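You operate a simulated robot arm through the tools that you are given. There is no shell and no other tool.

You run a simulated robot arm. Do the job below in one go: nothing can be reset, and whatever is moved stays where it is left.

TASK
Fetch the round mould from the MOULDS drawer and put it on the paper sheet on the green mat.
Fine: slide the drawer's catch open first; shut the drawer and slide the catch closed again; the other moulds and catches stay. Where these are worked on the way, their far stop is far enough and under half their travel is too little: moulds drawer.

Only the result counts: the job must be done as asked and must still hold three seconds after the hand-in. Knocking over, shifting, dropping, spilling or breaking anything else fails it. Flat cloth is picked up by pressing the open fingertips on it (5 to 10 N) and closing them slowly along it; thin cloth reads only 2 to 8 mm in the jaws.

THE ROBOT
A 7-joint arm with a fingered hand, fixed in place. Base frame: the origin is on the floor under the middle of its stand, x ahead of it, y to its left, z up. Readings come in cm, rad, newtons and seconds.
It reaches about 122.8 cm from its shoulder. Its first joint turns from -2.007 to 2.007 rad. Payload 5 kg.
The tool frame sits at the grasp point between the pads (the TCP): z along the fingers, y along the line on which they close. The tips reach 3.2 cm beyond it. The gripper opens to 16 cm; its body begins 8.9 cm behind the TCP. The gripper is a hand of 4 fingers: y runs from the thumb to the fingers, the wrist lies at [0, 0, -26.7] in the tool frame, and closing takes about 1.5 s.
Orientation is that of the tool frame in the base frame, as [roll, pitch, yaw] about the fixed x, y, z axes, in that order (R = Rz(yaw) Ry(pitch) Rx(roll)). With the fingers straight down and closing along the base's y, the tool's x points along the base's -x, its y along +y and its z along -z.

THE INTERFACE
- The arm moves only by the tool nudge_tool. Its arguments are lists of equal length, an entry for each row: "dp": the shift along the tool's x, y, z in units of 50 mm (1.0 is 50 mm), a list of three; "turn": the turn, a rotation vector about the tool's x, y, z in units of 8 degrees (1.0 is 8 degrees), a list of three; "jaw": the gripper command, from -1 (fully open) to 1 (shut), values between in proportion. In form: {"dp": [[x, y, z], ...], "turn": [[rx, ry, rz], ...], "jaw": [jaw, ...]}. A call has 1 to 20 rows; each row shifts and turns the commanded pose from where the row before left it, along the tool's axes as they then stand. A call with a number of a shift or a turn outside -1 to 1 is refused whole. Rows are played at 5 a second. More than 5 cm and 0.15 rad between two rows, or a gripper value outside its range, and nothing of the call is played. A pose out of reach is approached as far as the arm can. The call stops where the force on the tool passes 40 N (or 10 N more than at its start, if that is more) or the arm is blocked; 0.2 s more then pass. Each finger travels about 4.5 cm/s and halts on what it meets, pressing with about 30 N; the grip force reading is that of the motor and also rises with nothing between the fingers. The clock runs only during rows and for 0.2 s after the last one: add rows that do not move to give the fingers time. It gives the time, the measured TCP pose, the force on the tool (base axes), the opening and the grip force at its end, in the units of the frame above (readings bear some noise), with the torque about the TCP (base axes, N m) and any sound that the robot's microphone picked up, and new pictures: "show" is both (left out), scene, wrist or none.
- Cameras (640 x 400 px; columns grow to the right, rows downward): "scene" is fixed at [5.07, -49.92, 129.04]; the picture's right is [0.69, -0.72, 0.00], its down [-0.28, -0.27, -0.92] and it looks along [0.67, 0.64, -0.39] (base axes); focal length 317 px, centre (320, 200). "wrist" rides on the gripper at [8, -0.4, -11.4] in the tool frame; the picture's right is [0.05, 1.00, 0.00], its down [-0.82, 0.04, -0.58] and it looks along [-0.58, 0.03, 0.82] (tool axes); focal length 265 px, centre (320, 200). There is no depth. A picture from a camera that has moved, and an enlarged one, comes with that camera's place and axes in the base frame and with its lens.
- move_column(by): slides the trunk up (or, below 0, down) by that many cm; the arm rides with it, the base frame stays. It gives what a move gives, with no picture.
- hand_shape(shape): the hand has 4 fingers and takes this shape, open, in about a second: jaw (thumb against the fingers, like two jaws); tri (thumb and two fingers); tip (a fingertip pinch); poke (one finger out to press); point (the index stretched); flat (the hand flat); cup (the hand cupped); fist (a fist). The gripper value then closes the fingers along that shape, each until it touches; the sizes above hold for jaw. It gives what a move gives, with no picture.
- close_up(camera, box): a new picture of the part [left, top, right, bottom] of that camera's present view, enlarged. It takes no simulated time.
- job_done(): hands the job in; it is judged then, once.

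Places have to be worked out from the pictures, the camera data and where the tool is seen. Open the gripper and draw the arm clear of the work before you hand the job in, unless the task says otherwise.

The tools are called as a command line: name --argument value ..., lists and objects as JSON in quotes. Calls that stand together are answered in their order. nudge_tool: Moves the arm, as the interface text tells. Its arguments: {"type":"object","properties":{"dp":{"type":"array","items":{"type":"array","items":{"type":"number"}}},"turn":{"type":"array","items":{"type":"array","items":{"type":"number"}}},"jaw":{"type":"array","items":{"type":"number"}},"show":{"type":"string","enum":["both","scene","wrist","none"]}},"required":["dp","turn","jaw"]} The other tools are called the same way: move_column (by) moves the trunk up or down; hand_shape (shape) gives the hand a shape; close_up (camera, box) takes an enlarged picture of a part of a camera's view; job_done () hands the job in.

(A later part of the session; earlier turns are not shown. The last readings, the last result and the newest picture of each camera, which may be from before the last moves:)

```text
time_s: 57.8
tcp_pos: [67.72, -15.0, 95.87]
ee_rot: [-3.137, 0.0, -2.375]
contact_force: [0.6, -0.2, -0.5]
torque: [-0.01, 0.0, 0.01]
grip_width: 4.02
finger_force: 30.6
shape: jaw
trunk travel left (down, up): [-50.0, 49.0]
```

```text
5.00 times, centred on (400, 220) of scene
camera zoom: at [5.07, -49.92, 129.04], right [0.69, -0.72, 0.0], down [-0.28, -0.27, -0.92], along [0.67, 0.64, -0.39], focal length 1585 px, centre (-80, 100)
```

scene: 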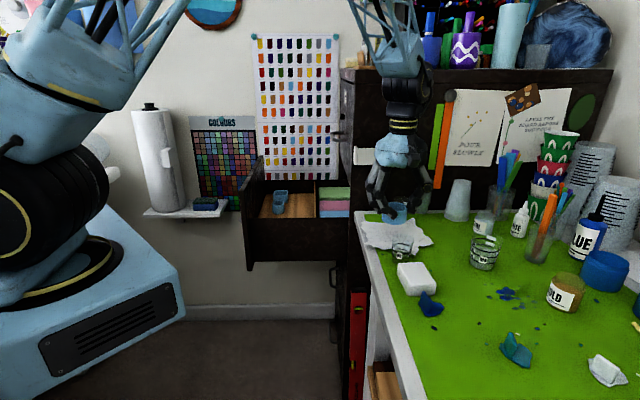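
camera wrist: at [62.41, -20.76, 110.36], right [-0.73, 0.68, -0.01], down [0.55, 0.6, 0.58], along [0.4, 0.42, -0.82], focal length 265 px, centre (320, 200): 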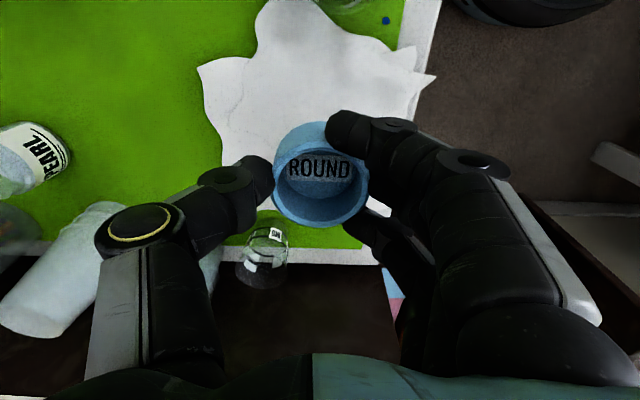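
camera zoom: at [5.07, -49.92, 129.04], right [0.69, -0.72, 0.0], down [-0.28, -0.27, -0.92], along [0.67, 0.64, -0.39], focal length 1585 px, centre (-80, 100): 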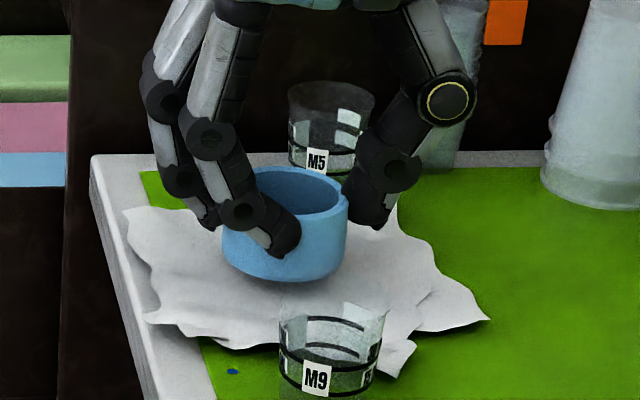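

No contact reading yet, though the shadow is nearly closed. I'll keep creeping down in small steps.

nudge_tool --dp '[[0, 0, 0.03], [0, 0, 0.02], [0, 0, 0]]' --turn '[[0, 0, 0], [0, 0, 0], [0, 0, 0]]' --jaw '[1, 1, 1]' --show "none"

close_up --camera "scene" --box '[370, 200, 430, 250]'

```text
time_s: 58.6
tcp_pos: [67.86, -14.91, 95.68]
ee_rot: [-3.138, -0.001, -2.374]
contact_force: [-0.3, -0.1, -1.0]
torque: [-0.01, 0.01, 0.02]
grip_width: 4.04
finger_force: 29.8
shape: jaw
trunk travel left (down, up): [-50.0, 49.0]
```

```text
8.00 times, centred on (400, 225) of scene
camera zoom: at [5.07, -49.92, 129.04], right [0.69, -0.72, 0.0], down [-0.28, -0.27, -0.92], along [0.67, 0.64, -0.39], focal length 2536 px, centre (-320, 0)
```

zoom: 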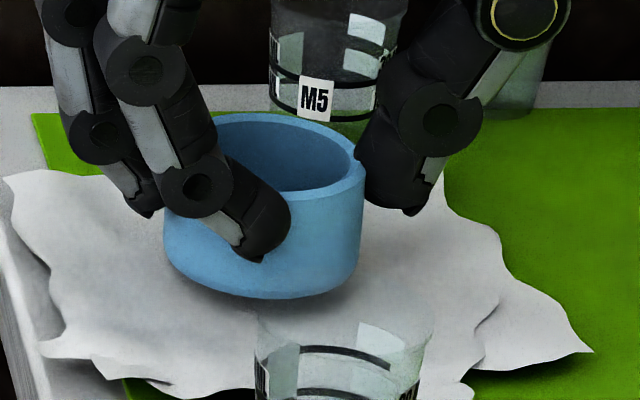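

Still no load, and the gap looks like a few millimetres. I'll continue 2 mm at a time.

nudge_tool --dp '[[0, 0, 0.04], [0, 0, 0]]' --turn '[[0, 0, 0], [0, 0, 0]]' --jaw '[1, 1]' --show "none"

nudge_tool --dp '[[0, 0, 0.04], [0, 0, 0]]' --turn '[[0, 0, 0], [0, 0, 0]]' --jaw '[1, 1]' --show "none"

close_up --camera "scene" --box '[370, 200, 430, 250]'

```text
time_s: 59.2
tcp_pos: [67.97, -14.96, 95.53]
ee_rot: [-3.137, 0.0, -2.373]
contact_force: [-1.0, 0.4, -0.9]
torque: [0.03, 0.0, 0.0]
grip_width: 3.99
finger_force: 29.7
shape: jaw
trunk travel left (down, up): [-50.0, 49.0]
```

```text
time_s: 59.8
tcp_pos: [67.81, -14.95, 95.26]
ee_rot: [-3.136, 0.001, -2.374]
contact_force: [-0.3, -0.4, -0.4]
torque: [0.02, -0.02, -0.06]
grip_width: 4.02
finger_force: 29.8
shape: jaw
trunk travel left (down, up): [-50.0, 49.0]
```

```text
8.00 times, centred on (400, 225) of scene
camera zoom: at [5.07, -49.92, 129.04], right [0.69, -0.72, 0.0], down [-0.28, -0.27, -0.92], along [0.67, 0.64, -0.39], focal length 2536 px, centre (-320, 0)
```

zoom: 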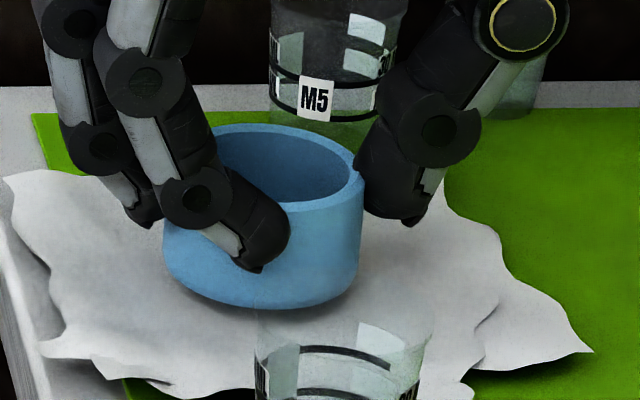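

It's still descending freely with no load. I'll continue.

nudge_tool --dp '[[0, 0, 0.04], [0, 0, 0]]' --turn '[[0, 0, 0], [0, 0, 0]]' --jaw '[1, 1]' --show "none"

nudge_tool --dp '[[0, 0, 0.04], [0, 0, 0]]' --turn '[[0, 0, 0], [0, 0, 0]]' --jaw '[1, 1]' --show "none"

close_up --camera "scene" --box '[370, 200, 430, 250]'

```text
time_s: 60.4
tcp_pos: [67.89, -15.01, 95.06]
ee_rot: [-3.136, 0.001, -2.374]
contact_force: [0.1, -0.3, -1.4]
torque: [-0.01, -0.01, -0.01]
grip_width: 4.02
finger_force: 29.6
shape: jaw
trunk travel left (down, up): [-50.0, 49.0]
```

```text
time_s: 61.0
tcp_pos: [67.82, -15.07, 94.94]
ee_rot: [-3.136, 0.002, -2.373]
contact_force: [-0.1, -0.7, -0.8]
torque: [0.02, -0.01, 0.02]
grip_width: 4.0
finger_force: 29.5
shape: jaw
trunk travel left (down, up): [-50.0, 49.0]
```

```text
8.00 times, centred on (400, 225) of scene
camera zoom: at [5.07, -49.92, 129.04], right [0.69, -0.72, 0.0], down [-0.28, -0.27, -0.92], along [0.67, 0.64, -0.39], focal length 2536 px, centre (-320, 0)
```

zoom: 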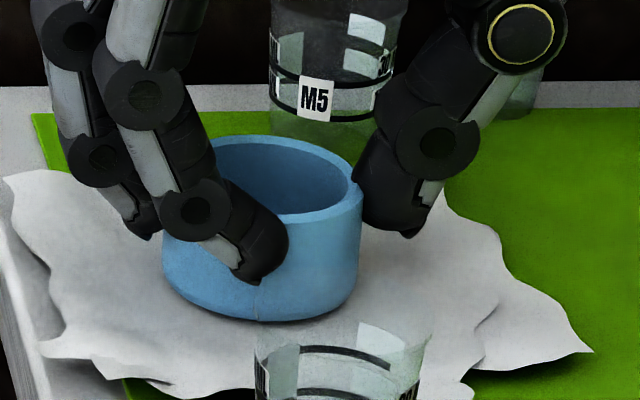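

The base is now at about z≈90.3 and still free. I'll keep stepping down.

nudge_tool --dp '[[0, 0, 0.04], [0, 0, 0]]' --turn '[[0, 0, 0], [0, 0, 0]]' --jaw '[1, 1]' --show "none"

nudge_tool --dp '[[0, 0, 0.04], [0, 0, 0]]' --turn '[[0, 0, 0], [0, 0, 0]]' --jaw '[1, 1]' --show "none"

close_up --camera "scene" --box '[370, 200, 430, 250]'

```text
time_s: 61.6
tcp_pos: [67.9, -15.04, 94.53]
ee_rot: [-3.135, -0.001, -2.374]
contact_force: [-0.9, 0.3, -0.8]
torque: [0.02, 0.02, -0.01]
grip_width: 4.01
finger_force: 29.8
shape: jaw
trunk travel left (down, up): [-50.0, 49.0]
```

```text
time_s: 62.2
tcp_pos: [67.86, -15.15, 94.54]
ee_rot: [-3.135, 0.0, -2.373]
contact_force: [1.1, -1.0, 11.5]
torque: [0.16, 0.13, 0.01]
grip_width: 4.0
finger_force: 30.9
shape: jaw
trunk travel left (down, up): [-50.0, 49.0]
```

```text
8.00 times, centred on (400, 225) of scene
camera zoom: at [5.07, -49.92, 129.04], right [0.69, -0.72, 0.0], down [-0.28, -0.27, -0.92], along [0.67, 0.64, -0.39], focal length 2536 px, centre (-320, 0)
```

zoom: 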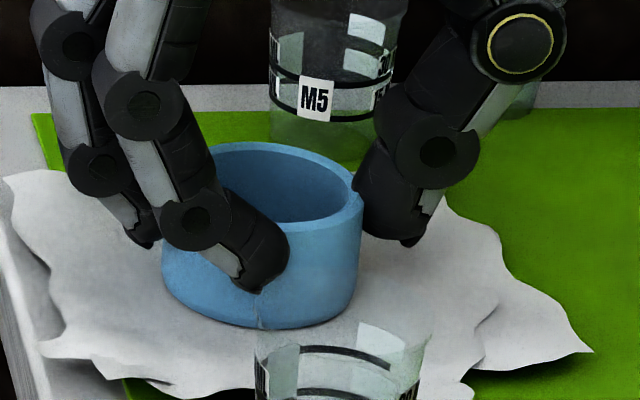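

Contact registered (11.5 N upward), so the mould is resting on the paper. I'll ease off about 1 mm and open the fingers gradually.

nudge_tool --dp '[[0, 0, -0.02], [0, 0, 0], [0, 0, 0], [0, 0, 0], [0, 0, 0], [0, 0, 0], [0, 0, 0], [0, 0, 0], [0, 0, 0], [0, 0, 0]]' --turn '[[0, 0, 0], [0, 0, 0], [0, 0, 0], [0, 0, 0], [0, 0, 0], [0, 0, 0], [0, 0, 0], [0, 0, 0], [0, 0, 0], [0, 0, 0]]' --jaw '[1, 0.5, 0.42, 0.35, 0.28, 0.2, 0.1, 0, -0.1, -0.1]' --show "wrist"

close_up --camera "scene" --box '[360, 180, 440, 260]'

```text
time_s: 64.4
tcp_pos: [67.79, -15.01, 94.65]
ee_rot: [-3.136, 0.001, -2.374]
contact_force: [0.9, -0.1, -0.6]
torque: [0.0, 0.03, 0.03]
grip_width: 8.72
finger_force: 0.2
shape: jaw
trunk travel left (down, up): [-50.0, 49.0]
camera wrist: at [62.4, -20.72, 105.92], right [-0.73, 0.68, -0.01], down [0.55, 0.6, 0.58], along [0.4, 0.42, -0.82], focal length 265 px, centre (320, 200)
```

wrist: 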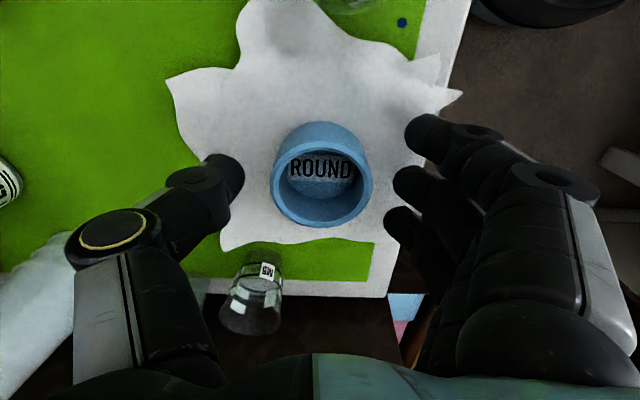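

```text
5.00 times, centred on (400, 220) of scene
camera zoom: at [5.07, -49.92, 129.04], right [0.69, -0.72, 0.0], down [-0.28, -0.27, -0.92], along [0.67, 0.64, -0.39], focal length 1585 px, centre (-80, 100)
```

zoom: 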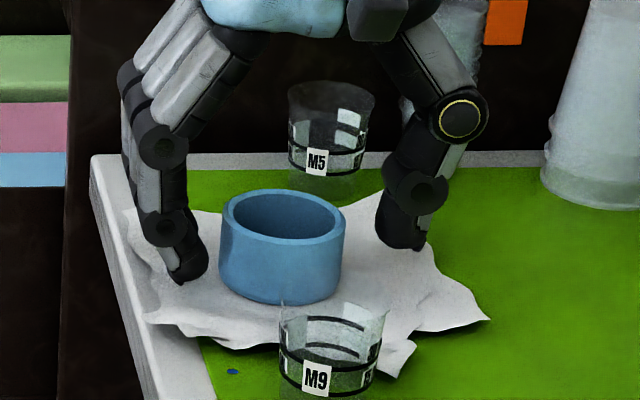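

The round mould sits upright in the middle of the paper and the cups are untouched. I'll lift the open hand straight up and retreat the way it came.

nudge_tool --dp '[[0, 0, -0.4], [0, 0, -0.7], [0, 0, -0.7], [0, 0, -0.7], [-0.2, 0.6, 0], [-0.3, 0.7, 0], [-0.3, 0.7, 0], [-0.3, 0.7, 0], [-0.3, 0.7, 0], [-0.3, 0.7, 0], [-0.3, 0.7, 0], [0, 0, 0]]' --turn '[[0, 0, 0], [0, 0, 0], [0, 0, 0], [0, 0, 0], [0, 0, 0], [0, 0, 0], [0, 0, 0], [0, 0, 0], [0, 0, 0], [0, 0, 0], [0, 0, 0], [0, 0, 0]]' --jaw '[-0.1, -0.1, -0.1, -0.1, -0.1, -0.1, -0.1, -0.1, -0.1, -0.1, -0.1, -0.1]'

close_up --camera "scene" --box '[340, 180, 480, 280]'

```text
time_s: 67.0
tcp_pos: [58.28, 9.31, 106.87]
ee_rot: [-3.138, 0.0, -2.374]
contact_force: [-0.6, -0.4, -0.5]
torque: [0.01, -0.02, -0.01]
grip_width: 8.73
finger_force: 0.1
shape: jaw
trunk travel left (down, up): [-50.0, 49.0]
camera wrist: at [52.85, 3.54, 118.3], right [-0.73, 0.68, -0.01], down [0.56, 0.6, 0.58], along [0.4, 0.42, -0.82], focal length 265 px, centre (320, 200)
```

scene: 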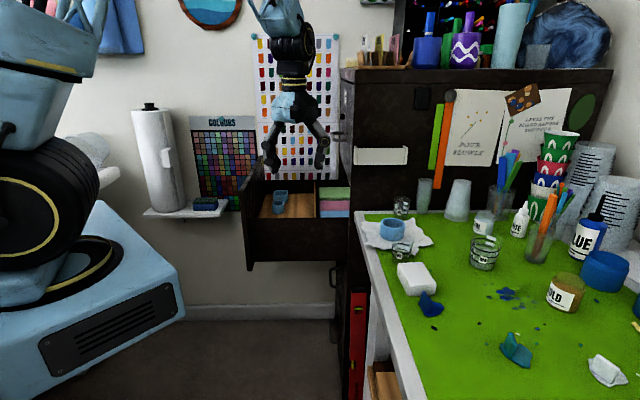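
wrist: 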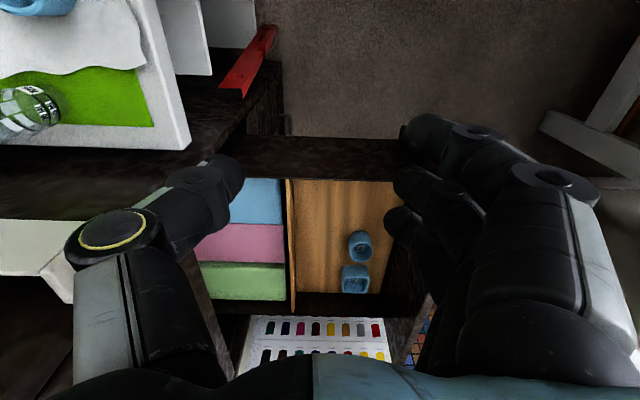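

```text
4.00 times, centred on (410, 230) of scene
camera zoom: at [5.07, -49.92, 129.04], right [0.69, -0.72, 0.0], down [-0.28, -0.27, -0.92], along [0.67, 0.64, -0.39], focal length 1268 px, centre (-40, 80)
```

zoom: 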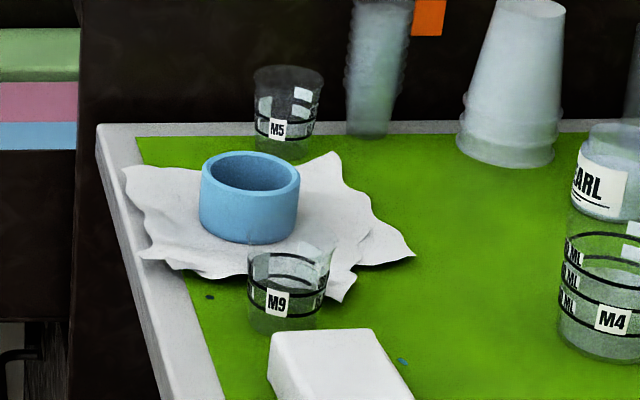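

The mould is on the paper and everything nearby is unchanged. Next I move in front of the open drawer at z≈107 and tip the hand back to horizontal.

nudge_tool --dp '[[-0.634, 0.678, 0], [-0.634, 0.678, 0], [-0.634, 0.678, 0], [-0.634, 0.678, 0], [-0.634, 0.678, 0], [-0.634, 0.678, 0], [-0.634, 0.678, 0], [-0.634, 0.678, 0], [-0.634, 0.678, 0], [-0.634, 0.678, 0], [0, 0, 0], [0, 0, 0], [0, 0, 0], [0, 0, 0], [0, 0, 0], [0, 0, 0], [0, 0, 0], [0, 0, 0], [0, 0, 0], [0, 0, 0]]' --turn '[[0, 0, 0], [0, 0, 0], [0, 0, 0], [0, 0, 0], [0, 0, 0], [0, 0, 0], [0, 0, 0], [0, 0, 0], [0, 0, 0], [0, 0, 0], [1, 0, 0], [1, 0, 0], [1, 0, 0], [1, 0, 0], [1, 0, 0], [1, 0, 0], [1, 0, 0], [1, 0, 0], [1, 0, 0], [1, 0, 0]]' --jaw '[-0.1, -0.1, -0.1, -0.1, -0.1, -0.1, -0.1, -0.1, -0.1, -0.1, 0.3, 0.5, 0.7, 1, 1, 1, 1, 1, 1, 1]'

```text
time_s: 71.2
tcp_pos: [57.55, 55.82, 106.77]
ee_rot: [-1.737, 0.0, -2.372]
contact_force: [0.0, 0.0, 0.1]
torque: [0.02, 0.02, -0.03]
grip_width: 0.01
finger_force: 30.1
shape: jaw
trunk travel left (down, up): [-50.0, 49.0]
camera wrist: at [44.09, 58.3, 109.01], right [-0.15, 0.08, -0.98], down [0.18, 0.98, 0.05], along [0.97, -0.17, -0.16], focal length 265 px, centre (320, 200)
```

scene: 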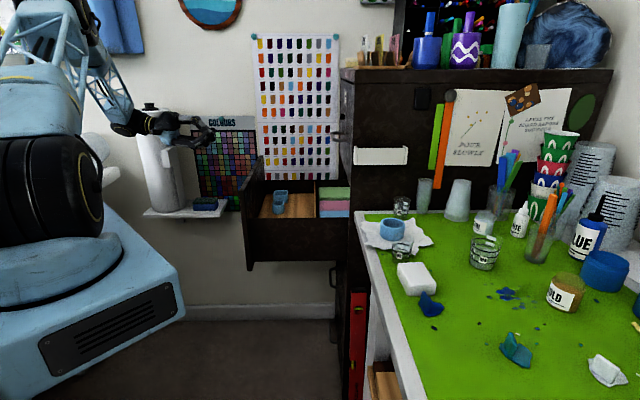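
wrist: 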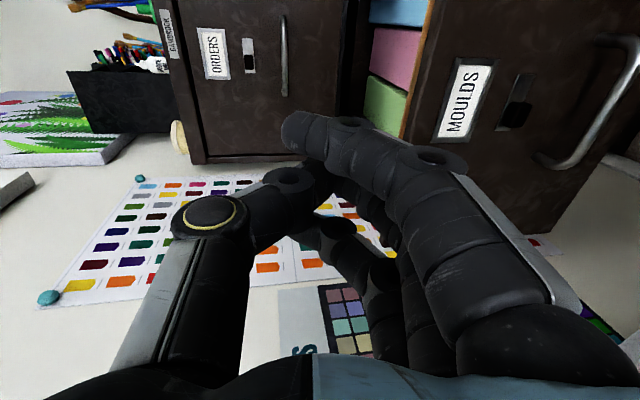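

The hand is closed and in front of the open drawer at d≈0. I'll finish levelling it and lower it to z≈69.5, so it can push the plain panel below the handle.

nudge_tool --dp '[[0, 0, 0], [0, 0, 0], [0, 0.9, 0.05], [0, 0.95, 0.05], [0, 0.95, 0.05], [0, 0.95, 0.05], [0, 0.95, 0.05], [0, 0.95, 0.05], [0, 0.95, 0.1], [0, 0.86, 0.1], [0, 0, 0]]' --turn '[[0.6, 0, 0], [0.6, 0, 0], [0, 0, 0], [0, 0, 0], [0, 0, 0], [0, 0, 0], [0, 0, 0], [0, 0, 0], [0, 0, 0], [0, 0, 0], [0, 0, 0]]' --jaw '[1, 1, 1, 1, 1, 1, 1, 1, 1, 1, 1]'

close_up --camera "scene" --box '[160, 140, 360, 290]'

```text
time_s: 73.6
tcp_pos: [59.43, 55.47, 71.26]
ee_rot: [-1.587, 0.022, -2.368]
contact_force: [0.0, 0.7, -0.1]
torque: [-0.02, -0.01, -0.02]
grip_width: 0.0
finger_force: 30.1
shape: jaw
trunk travel left (down, up): [-50.0, 49.0]
camera wrist: at [45.82, 58.09, 71.6], right [-0.03, -0.01, -1.0], down [0.18, 0.98, -0.01], along [0.98, -0.18, -0.03], focal length 265 px, centre (320, 200)
```

scene: 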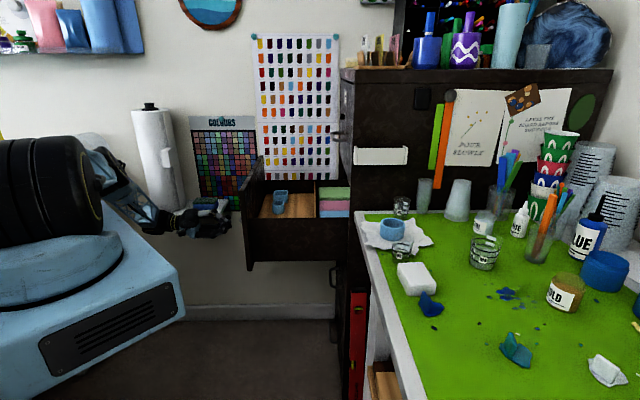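
wrist: 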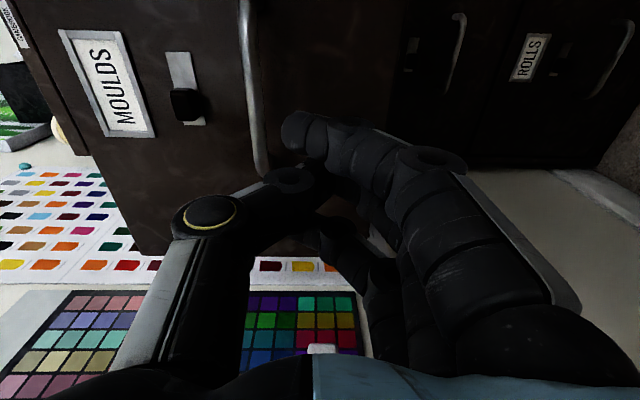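

```text
2.67 times, centred on (260, 215) of scene
camera zoom: at [5.07, -49.92, 129.04], right [0.69, -0.72, 0.0], down [-0.28, -0.27, -0.92], along [0.67, 0.64, -0.39], focal length 845 px, centre (480, 160)
```

zoom: 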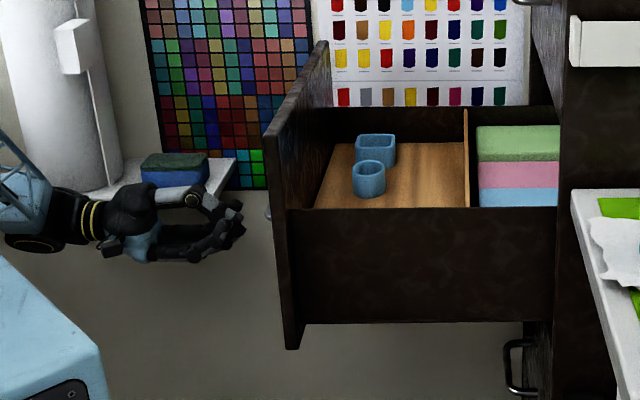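

The arm stopped a little short of the commanded pose here (z≈71.3), probably near a joint limit. I'll move forward a few cm and see if it settles.

nudge_tool --dp '[[0, 0, 0.3], [0, 0, 0.3], [0, 0, 0.3], [0, 0, 0]]' --turn '[[0, 0, 0], [0, 0, 0], [0, 0, 0], [0, 0, 0]]' --jaw '[1, 1, 1, 1]'

close_up --camera "scene" --box '[180, 150, 320, 260]'

```text
time_s: 74.6
tcp_pos: [62.48, 50.93, 69.81]
ee_rot: [-1.574, 0.003, -2.371]
contact_force: [0.4, -0.3, -0.2]
torque: [0.0, 0.02, -0.02]
grip_width: 0.0
finger_force: 29.8
shape: jaw
trunk travel left (down, up): [-50.0, 49.0]
camera wrist: at [48.86, 53.63, 70.11], right [-0.04, -0.03, -1.0], down [0.18, 0.98, -0.04], along [0.98, -0.19, -0.03], focal length 265 px, centre (320, 200)
```

scene: 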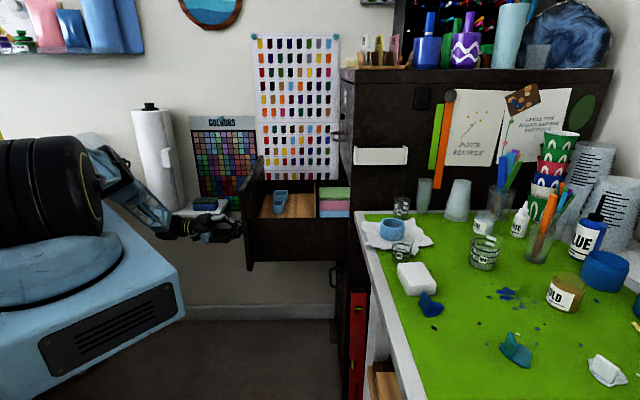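
wrist: 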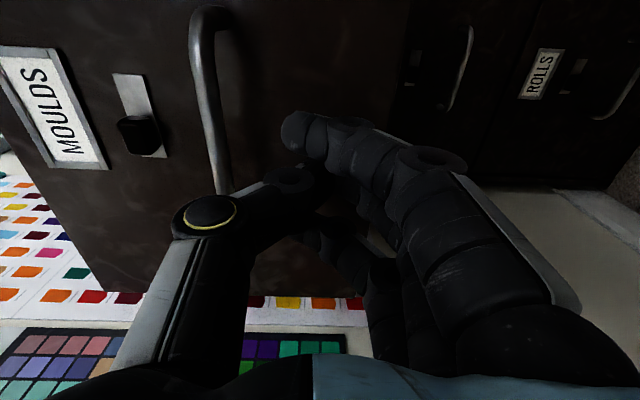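

```text
3.64 times, centred on (250, 205) of scene
camera zoom: at [5.07, -49.92, 129.04], right [0.69, -0.72, 0.0], down [-0.28, -0.27, -0.92], along [0.67, 0.64, -0.39], focal length 1153 px, centre (574, 182)
```

zoom: 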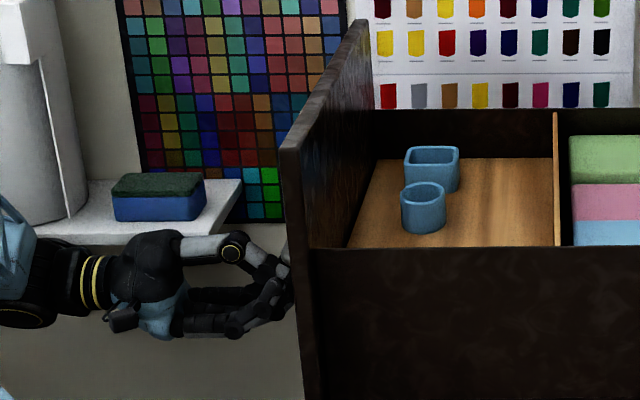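

The arm settled at d≈7, z≈69.8. I'll drop another 1.3 cm so the thumb clears the bar, then advance to touch the panel and start pushing.

nudge_tool --dp '[[0, 0.26, 0], [0, 0, 0.25], [0, 0, 0.25], [0, 0, 0.25], [0, 0, 0.25], [0, 0, 0.25], [0, 0, 0]]' --turn '[[0, 0, 0], [0, 0, 0], [0, 0, 0], [0, 0, 0], [0, 0, 0], [0, 0, 0], [0, 0, 0]]' --jaw '[1, 1, 1, 1, 1, 1, 1]'

close_up --camera "scene" --box '[200, 150, 360, 270]'

```text
time_s: 76.2
tcp_pos: [66.55, 47.56, 69.25]
ee_rot: [-1.579, 0.014, -2.364]
contact_force: [-1.3, 2.2, -0.1]
torque: [0.01, 0.02, 0.01]
grip_width: 0.02
finger_force: 30.0
shape: jaw
trunk travel left (down, up): [-50.0, 49.0]
camera wrist: at [52.91, 50.06, 69.55], right [-0.03, -0.02, -1.0], down [0.17, 0.98, -0.03], along [0.98, -0.18, -0.03], focal length 265 px, centre (320, 200)
```

scene: 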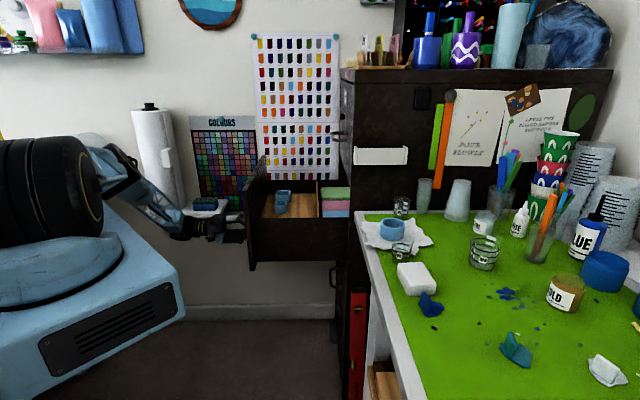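
wrist: 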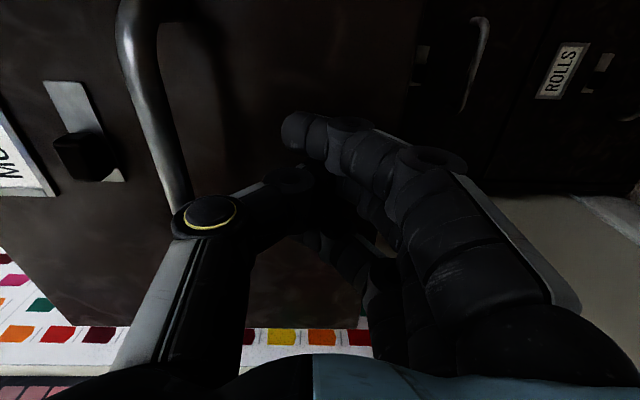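

```text
3.33 times, centred on (280, 210) of scene
camera zoom: at [5.07, -49.92, 129.04], right [0.69, -0.72, 0.0], down [-0.28, -0.27, -0.92], along [0.67, 0.64, -0.39], focal length 1056 px, centre (453, 167)
```

zoom: 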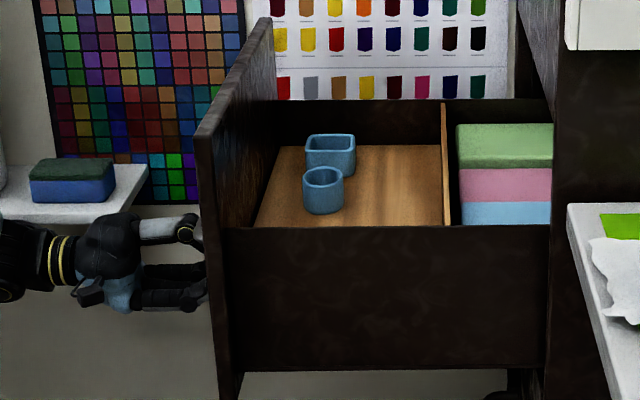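

The panel has started moving with only about 2.5 N, and the thumb stays clear of the bar. I'll keep pushing the drawer shut.

nudge_tool --dp '[[0, 0, 0.3], [0, 0, 0.35], [0, 0, 0.35], [0, 0, 0.35], [0, 0, 0.35], [0, 0, 0.35], [0, 0, 0.35], [0, 0, 0.35], [0, 0, 0]]' --turn '[[0, 0, 0], [0, 0, 0], [0, 0, 0], [0, 0, 0], [0, 0, 0], [0, 0, 0], [0, 0, 0], [0, 0, 0], [0, 0, 0]]' --jaw '[1, 1, 1, 1, 1, 1, 1, 1, 1]'

```text
time_s: 78.2
tcp_pos: [76.56, 37.33, 69.24]
ee_rot: [-1.577, 0.018, -2.37]
contact_force: [0.6, -0.6, -0.4]
torque: [-0.01, -0.01, -0.02]
grip_width: 0.01
finger_force: 29.7
shape: jaw
trunk travel left (down, up): [-50.0, 49.0]
camera wrist: at [62.97, 39.92, 69.61], right [-0.03, -0.02, -1.0], down [0.18, 0.98, -0.02], along [0.98, -0.18, -0.03], focal length 265 px, centre (320, 200)
```

scene: 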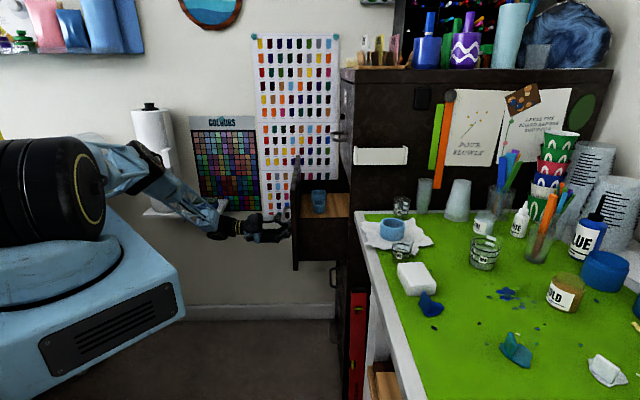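
wrist: 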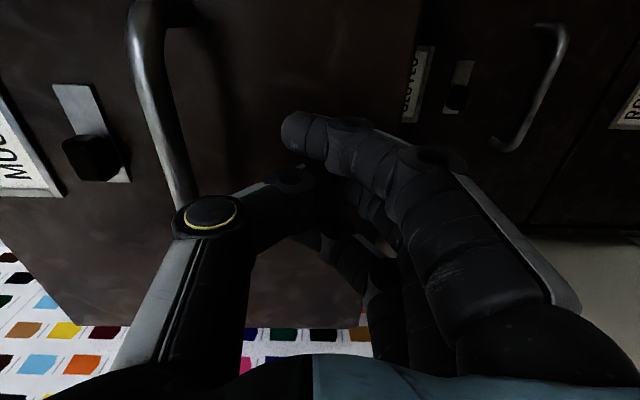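

The drawer is about half shut, with low forces. I'll continue, slower toward the end.

nudge_tool --dp '[[0, 0, 0.3], [0, 0, 0.35], [0, 0, 0.35], [0, 0, 0.35], [0, 0, 0.35], [0, 0, 0.35], [0, 0, 0.35], [0, 0, 0.35], [0, 0, 0.3], [0, 0, 0]]' --turn '[[0, 0, 0], [0, 0, 0], [0, 0, 0], [0, 0, 0], [0, 0, 0], [0, 0, 0], [0, 0, 0], [0, 0, 0], [0, 0, 0], [0, 0, 0]]' --jaw '[1, 1, 1, 1, 1, 1, 1, 1, 1, 1]'

close_up --camera "scene" --box '[270, 150, 390, 260]'

```text
time_s: 80.4
tcp_pos: [86.87, 25.13, 67.99]
ee_rot: [-1.571, -0.002, -2.374]
contact_force: [0.4, 0.0, -0.5]
torque: [-0.03, 0.03, 0.0]
grip_width: 0.0
finger_force: 30.2
shape: jaw
trunk travel left (down, up): [-50.0, 49.0]
camera wrist: at [73.29, 27.88, 68.39], right [-0.04, -0.04, -1.0], down [0.19, 0.98, -0.04], along [0.98, -0.19, -0.03], focal length 265 px, centre (320, 200)
```

scene: 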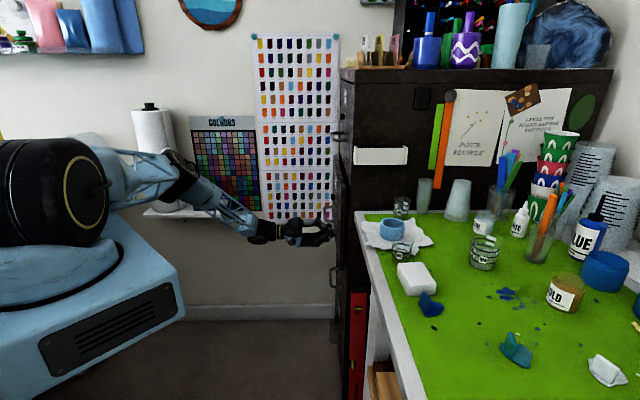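
wrist: 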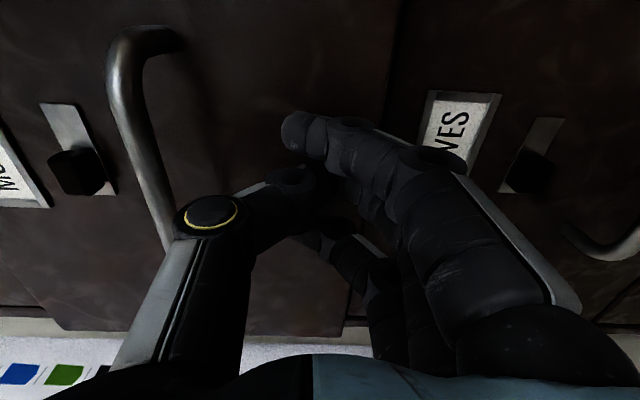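

```text
3.64 times, centred on (330, 205) of scene
camera zoom: at [5.07, -49.92, 129.04], right [0.69, -0.72, 0.0], down [-0.28, -0.27, -0.92], along [0.67, 0.64, -0.39], focal length 1153 px, centre (284, 182)
```

zoom: 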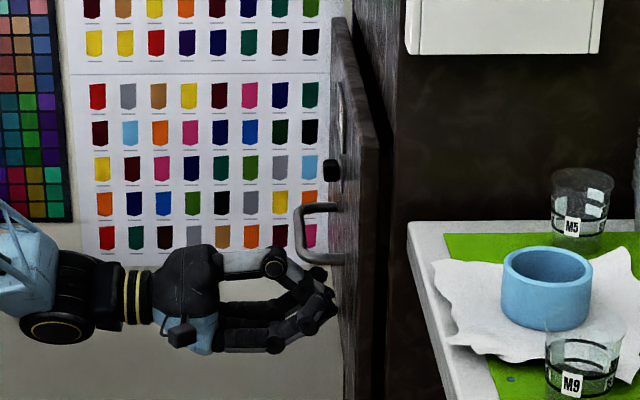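

About 3 cm remains. I'll push gently until the drawer meets its closed stop.

nudge_tool --dp '[[0, 0, 0.15], [0, 0, 0.15], [0, 0, 0.12], [0, 0, 0.1], [0, 0, 0.08], [0, 0, 0.06], [0, 0, 0]]' --turn '[[0, 0, 0], [0, 0, 0], [0, 0, 0], [0, 0, 0], [0, 0, 0], [0, 0, 0], [0, 0, 0]]' --jaw '[1, 1, 1, 1, 1, 1, 1]' --show "wrist"

close_up --camera "scene" --box '[290, 120, 380, 290]'

```text
time_s: 82.0
tcp_pos: [88.93, 23.27, 68.1]
ee_rot: [-1.573, 0.0, -2.373]
contact_force: [-22.8, 15.8, -3.0]
torque: [0.29, 0.42, -0.06]
grip_width: 0.0
finger_force: 30.0
shape: jaw
trunk travel left (down, up): [-50.0, 49.0]
camera wrist: at [75.42, 25.89, 68.42], right [-0.04, -0.03, -1.0], down [0.18, 0.98, -0.04], along [0.98, -0.19, -0.03], focal length 265 px, centre (320, 200)
```

wrist: 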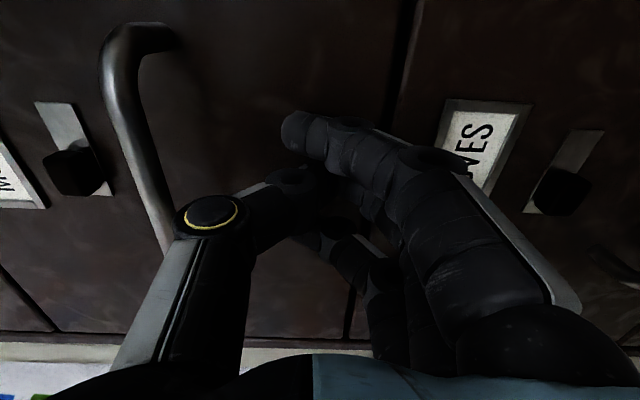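

```text
2.35 times, centred on (335, 205) of scene
camera zoom: at [5.07, -49.92, 129.04], right [0.69, -0.72, 0.0], down [-0.28, -0.27, -0.92], along [0.67, 0.64, -0.39], focal length 746 px, centre (285, 188)
```

zoom: 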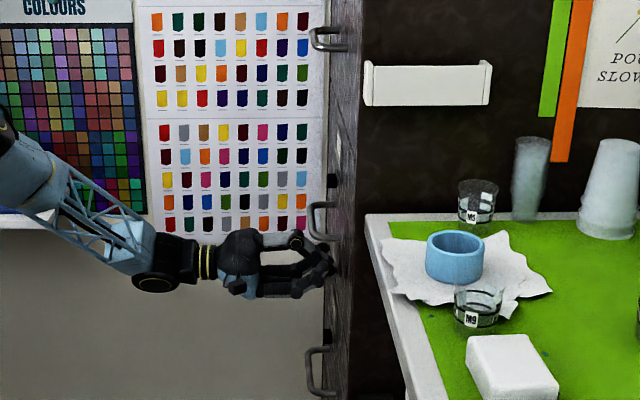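

The drawer is shut: about 27 N at the stop, flush in the scene. I'll back off, rise to the catch height, and restore the earlier hand orientation (thumb toward -h, fingers toward +h, 10° down) with a 7 cm opening.

nudge_tool --dp '[[0, 0, -0.8], [0, 0, -0.9], [0, 0, -0.9], [0, -0.93, 0], [0, -0.93, 0], [0, -0.93, 0], [0, 0, 0], [0, 0, 0], [0, 0, 0], [0, 0, 0], [0, 0, 0], [0, 0, 0], [0, 0, 0], [0, 0, 0], [0, 0, 0], [0, 0, 0], [0, 0, 0], [0, 0, 0], [0, 0, 0], [0, 0, 0]]' --turn '[[0, 0, 0], [0, 0, 0], [0, 0, 0], [0, 0, 0], [0, 0, 0], [0, 0, 0], [0, 0, 0.9375], [0, 0, 0.9375], [0, 0, 0.9375], [0, 0, 0.9375], [0, 0, 0.9375], [0, 0, 0.9375], [0, 0, 0.9375], [0, 0, 0.9375], [0, 0, 0.9375], [0, 0, 0.9375], [0, 0, 0.9375], [0, 0, 0.9375], [0, 0.625, 0], [0, 0.625, 0]]' --jaw '[1, 1, 1, 1, 1, 1, 0.1, 0.1, 0.1, 0.1, 0.1, 0.1, 0.1, 0.1, 0.1, 0.1, 0.1, 0.1, 0.1, 0.1]'

close_up --camera "scene" --box '[270, 120, 380, 260]'

```text
time_s: 86.2
tcp_pos: [80.19, 32.34, 82.08]
ee_rot: [3.136, 1.395, 2.332]
contact_force: [-0.8, 0.4, -0.6]
torque: [-0.02, 0.0, 0.0]
grip_width: 7.14
finger_force: 0.1
shape: jaw
trunk travel left (down, up): [-50.0, 49.0]
camera wrist: at [71.17, 41.19, 76.12], right [0.71, 0.7, -0.05], down [-0.27, 0.33, 0.9], along [0.65, -0.63, 0.42], focal length 265 px, centre (320, 200)
```

scene: 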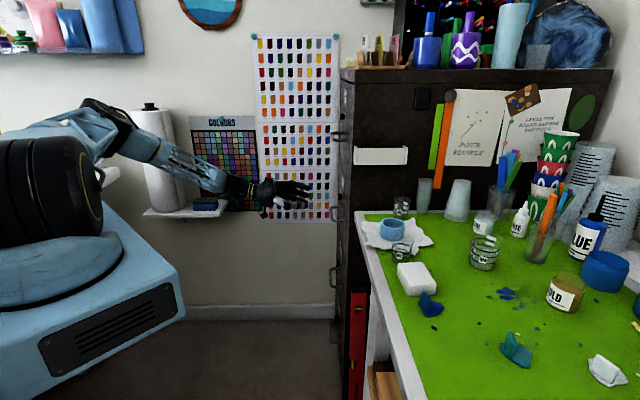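
wrist: 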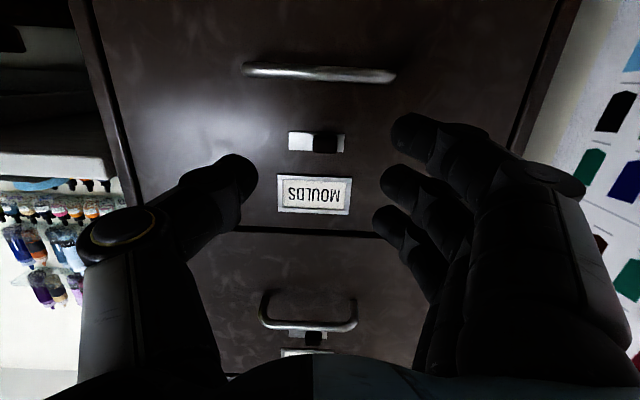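

```text
2.86 times, centred on (325, 190) of scene
camera zoom: at [5.07, -49.92, 129.04], right [0.69, -0.72, 0.0], down [-0.28, -0.27, -0.92], along [0.67, 0.64, -0.39], focal length 906 px, centre (306, 229)
```

zoom: 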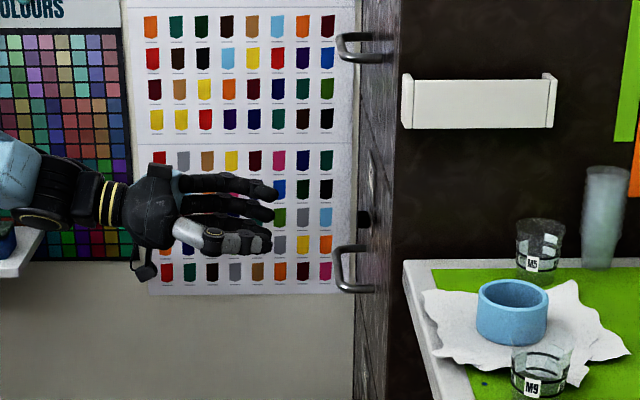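

The drawer front looks flush with the cabinet. I'll zoom in to confirm the knob position before approaching.

close_up --camera "wrist" --box '[260, 110, 380, 185]'

close_up --camera "wrist" --box '[70, 0, 570, 300]'

```text
5.33 times, centred on (320, 148) of wrist
camera zoom: at [71.17, 41.19, 76.12], right [0.71, 0.7, -0.05], down [-0.27, 0.33, 0.9], along [0.65, -0.63, 0.42], focal length 1416 px, centre (320, 480)
```

zoom: 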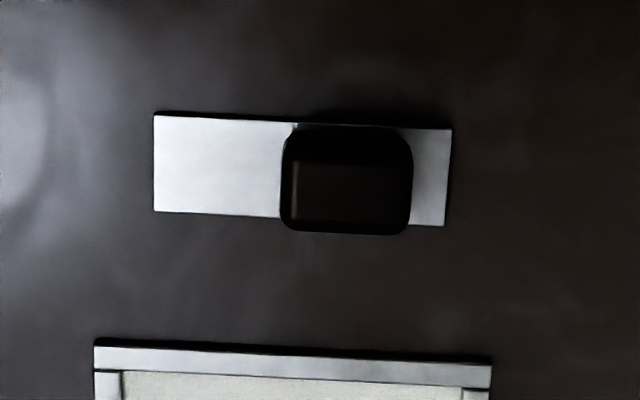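

```text
1.28 times, centred on (320, 150) of wrist
camera zoom: at [71.17, 41.19, 76.12], right [0.71, 0.7, -0.05], down [-0.27, 0.33, 0.9], along [0.65, -0.63, 0.42], focal length 340 px, centre (320, 264)
```

zoom: 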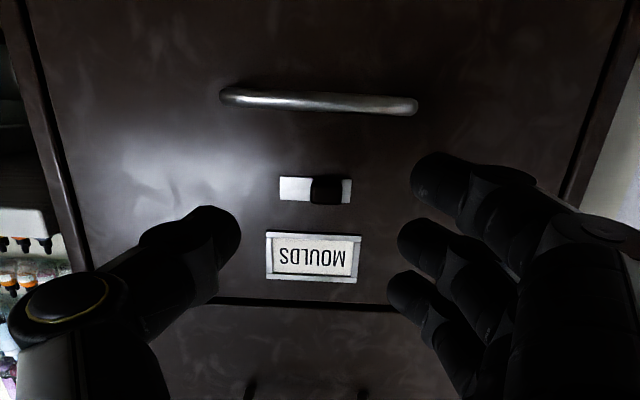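

The plate geometry matches a fully shut drawer (face d≈48.8), and the knob is at h≈79.4–81.9. I'll advance about 9.7 cm, about 0.7 cm lower than last time so the ring finger stays below the label frame.

nudge_tool --dp '[[-0.049, 0.005, 0.483], [-0.049, 0.005, 0.483], [-0.049, 0.005, 0.483], [-0.049, 0.005, 0.483], [0, 0, 0]]' --turn '[[0, 0, 0], [0, 0, 0], [0, 0, 0], [0, 0, 0], [0, 0, 0]]' --jaw '[0.1, 0.1, 0.1, 0.1, 0.1]' --show "wrist"

close_up --camera "wrist" --box '[220, 80, 440, 240]'

```text
time_s: 87.4
tcp_pos: [86.93, 25.46, 81.41]
ee_rot: [-3.138, 1.395, 2.343]
contact_force: [1.1, -0.1, -0.3]
torque: [0.03, 0.0, -0.02]
grip_width: 7.16
finger_force: 0.1
shape: jaw
trunk travel left (down, up): [-50.0, 49.0]
camera wrist: at [77.94, 34.32, 75.38], right [0.71, 0.7, -0.05], down [-0.27, 0.34, 0.9], along [0.65, -0.63, 0.42], focal length 265 px, centre (320, 200)
```

wrist: 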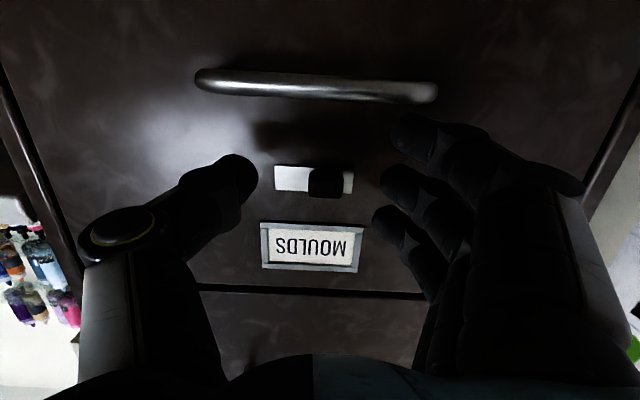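

```text
2.50 times, centred on (330, 160) of wrist
camera zoom: at [77.94, 34.32, 75.38], right [0.71, 0.7, -0.05], down [-0.27, 0.34, 0.9], along [0.65, -0.63, 0.42], focal length 664 px, centre (295, 300)
```

zoom: 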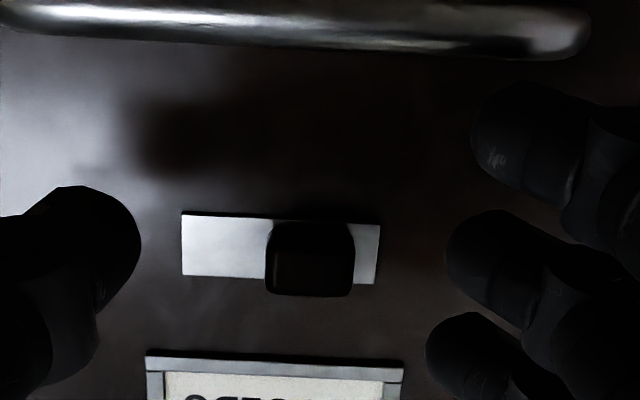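

Aligned as planned. I'll go in the last 2.4 cm, then slide toward -h so the fingers meet the knob's wall side.

nudge_tool --dp '[[-0.023, 0, 0.245], [-0.023, 0, 0.245], [0, 0, 0], [0, -0.1, 0], [0, -0.1, 0], [0, -0.08, 0], [0, 0, 0]]' --turn '[[0, 0, 0], [0, 0, 0], [0, 0, 0], [0, 0, 0], [0, 0, 0], [0, 0, 0], [0, 0, 0]]' --jaw '[0.1, 0.1, 0.1, 0.1, 0.1, 0.1, 0.1]' --show "wrist"

close_up --camera "wrist" --box '[220, 100, 440, 260]'

```text
time_s: 89.0
tcp_pos: [87.7, 22.71, 81.19]
ee_rot: [-3.141, 1.394, 2.337]
contact_force: [-0.6, 0.0, -0.4]
torque: [0.0, -0.04, -0.01]
grip_width: 7.16
finger_force: 0.1
shape: jaw
trunk travel left (down, up): [-50.0, 49.0]
camera wrist: at [78.66, 31.55, 75.17], right [0.71, 0.7, -0.05], down [-0.27, 0.34, 0.9], along [0.65, -0.63, 0.42], focal length 265 px, centre (320, 200)
```

wrist: 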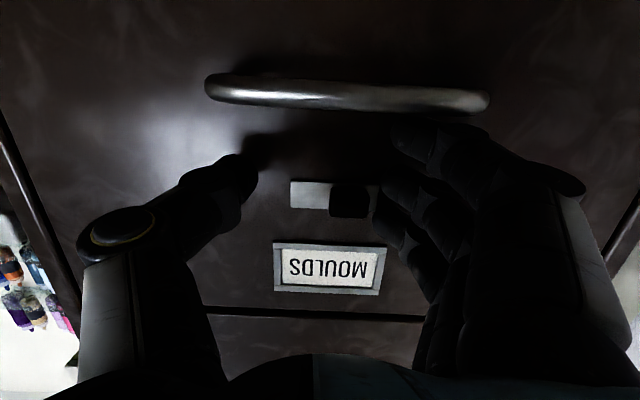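

```text
2.50 times, centred on (330, 180) of wrist
camera zoom: at [78.66, 31.55, 75.17], right [0.71, 0.7, -0.05], down [-0.27, 0.34, 0.9], along [0.65, -0.63, 0.42], focal length 664 px, centre (295, 250)
```

zoom: 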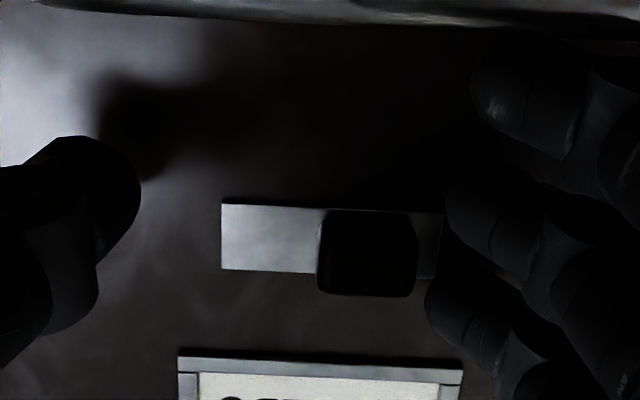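

No contact yet; the middle and ring fingers are about 0.5 cm from the knob. I'll continue toward -h in small steps.

nudge_tool --dp '[[0, -0.06, 0], [0, -0.06, 0], [0, -0.06, 0], [0, -0.06, 0], [0, 0, 0]]' --turn '[[0, 0, 0], [0, 0, 0], [0, 0, 0], [0, 0, 0], [0, 0, 0]]' --jaw '[0.1, 0.1, 0.1, 0.1, 0.1]' --show "wrist"

close_up --camera "wrist" --box '[220, 100, 440, 260]'

```text
time_s: 90.2
tcp_pos: [86.71, 22.01, 81.21]
ee_rot: [-3.138, 1.395, 2.341]
contact_force: [0.7, 0.8, 1.6]
torque: [-0.01, -0.01, 0.01]
grip_width: 7.26
finger_force: 0.0
shape: jaw
trunk travel left (down, up): [-50.0, 49.0]
camera wrist: at [77.76, 30.71, 75.17], right [0.71, 0.7, -0.05], down [-0.27, 0.34, 0.9], along [0.65, -0.63, 0.43], focal length 265 px, centre (320, 200)
```

wrist: 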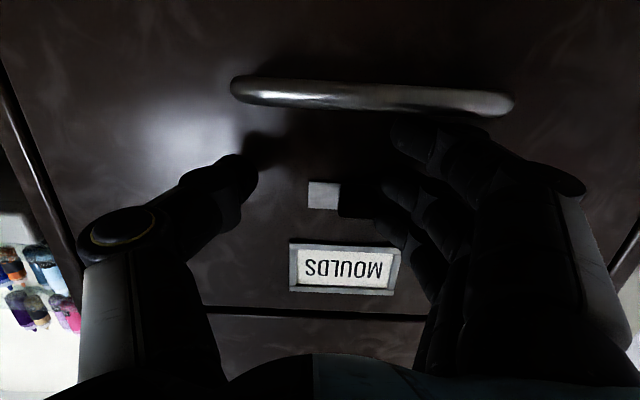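

```text
2.50 times, centred on (330, 180) of wrist
camera zoom: at [77.76, 30.71, 75.17], right [0.71, 0.7, -0.05], down [-0.27, 0.34, 0.9], along [0.65, -0.63, 0.43], focal length 664 px, centre (295, 250)
```

zoom: 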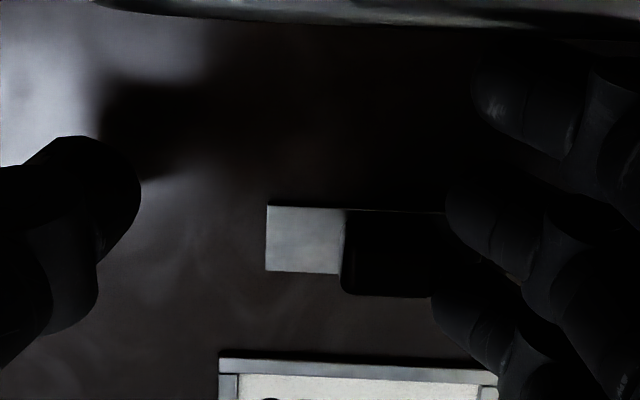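

The fingers have the knob and it has moved about 0.6 cm toward -h. I'll continue pushing.

nudge_tool --dp '[[0, -0.06, 0], [0, -0.06, 0], [0, -0.05, 0], [0, -0.05, 0], [0, 0, 0]]' --turn '[[0, 0, 0], [0, 0, 0], [0, 0, 0], [0, 0, 0], [0, 0, 0]]' --jaw '[0.1, 0.1, 0.1, 0.1, 0.1]' --show "wrist"

close_up --camera "wrist" --box '[220, 100, 440, 260]'

```text
time_s: 91.4
tcp_pos: [85.93, 21.15, 81.11]
ee_rot: [-3.138, 1.396, 2.342]
contact_force: [0.2, 0.2, 0.3]
torque: [0.01, 0.0, 0.01]
grip_width: 7.2
finger_force: 0.1
shape: jaw
trunk travel left (down, up): [-50.0, 49.0]
camera wrist: at [76.99, 29.96, 75.17], right [0.71, 0.7, -0.05], down [-0.27, 0.34, 0.9], along [0.65, -0.63, 0.43], focal length 265 px, centre (320, 200)
```

wrist: 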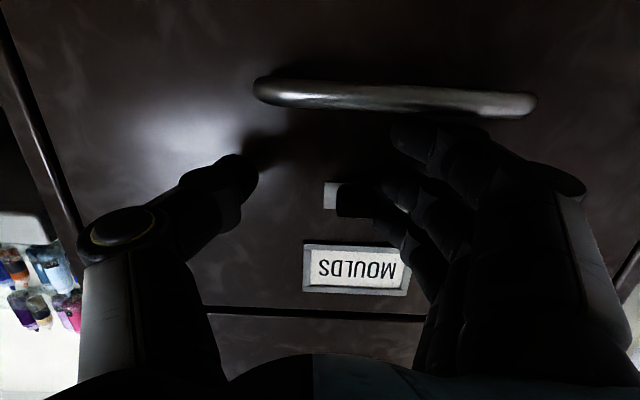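

```text
2.50 times, centred on (330, 180) of wrist
camera zoom: at [76.99, 29.96, 75.17], right [0.71, 0.7, -0.05], down [-0.27, 0.34, 0.9], along [0.65, -0.63, 0.43], focal length 664 px, centre (295, 250)
```

zoom: 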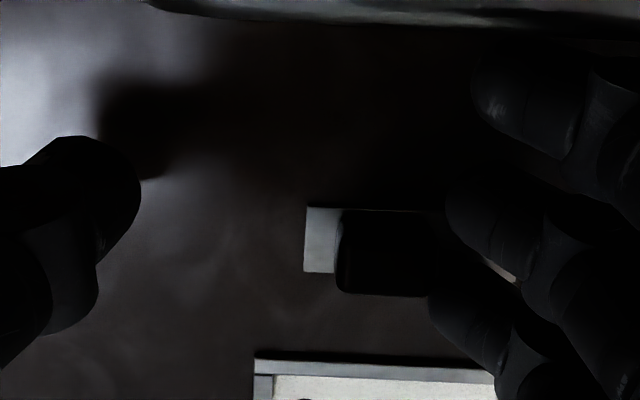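

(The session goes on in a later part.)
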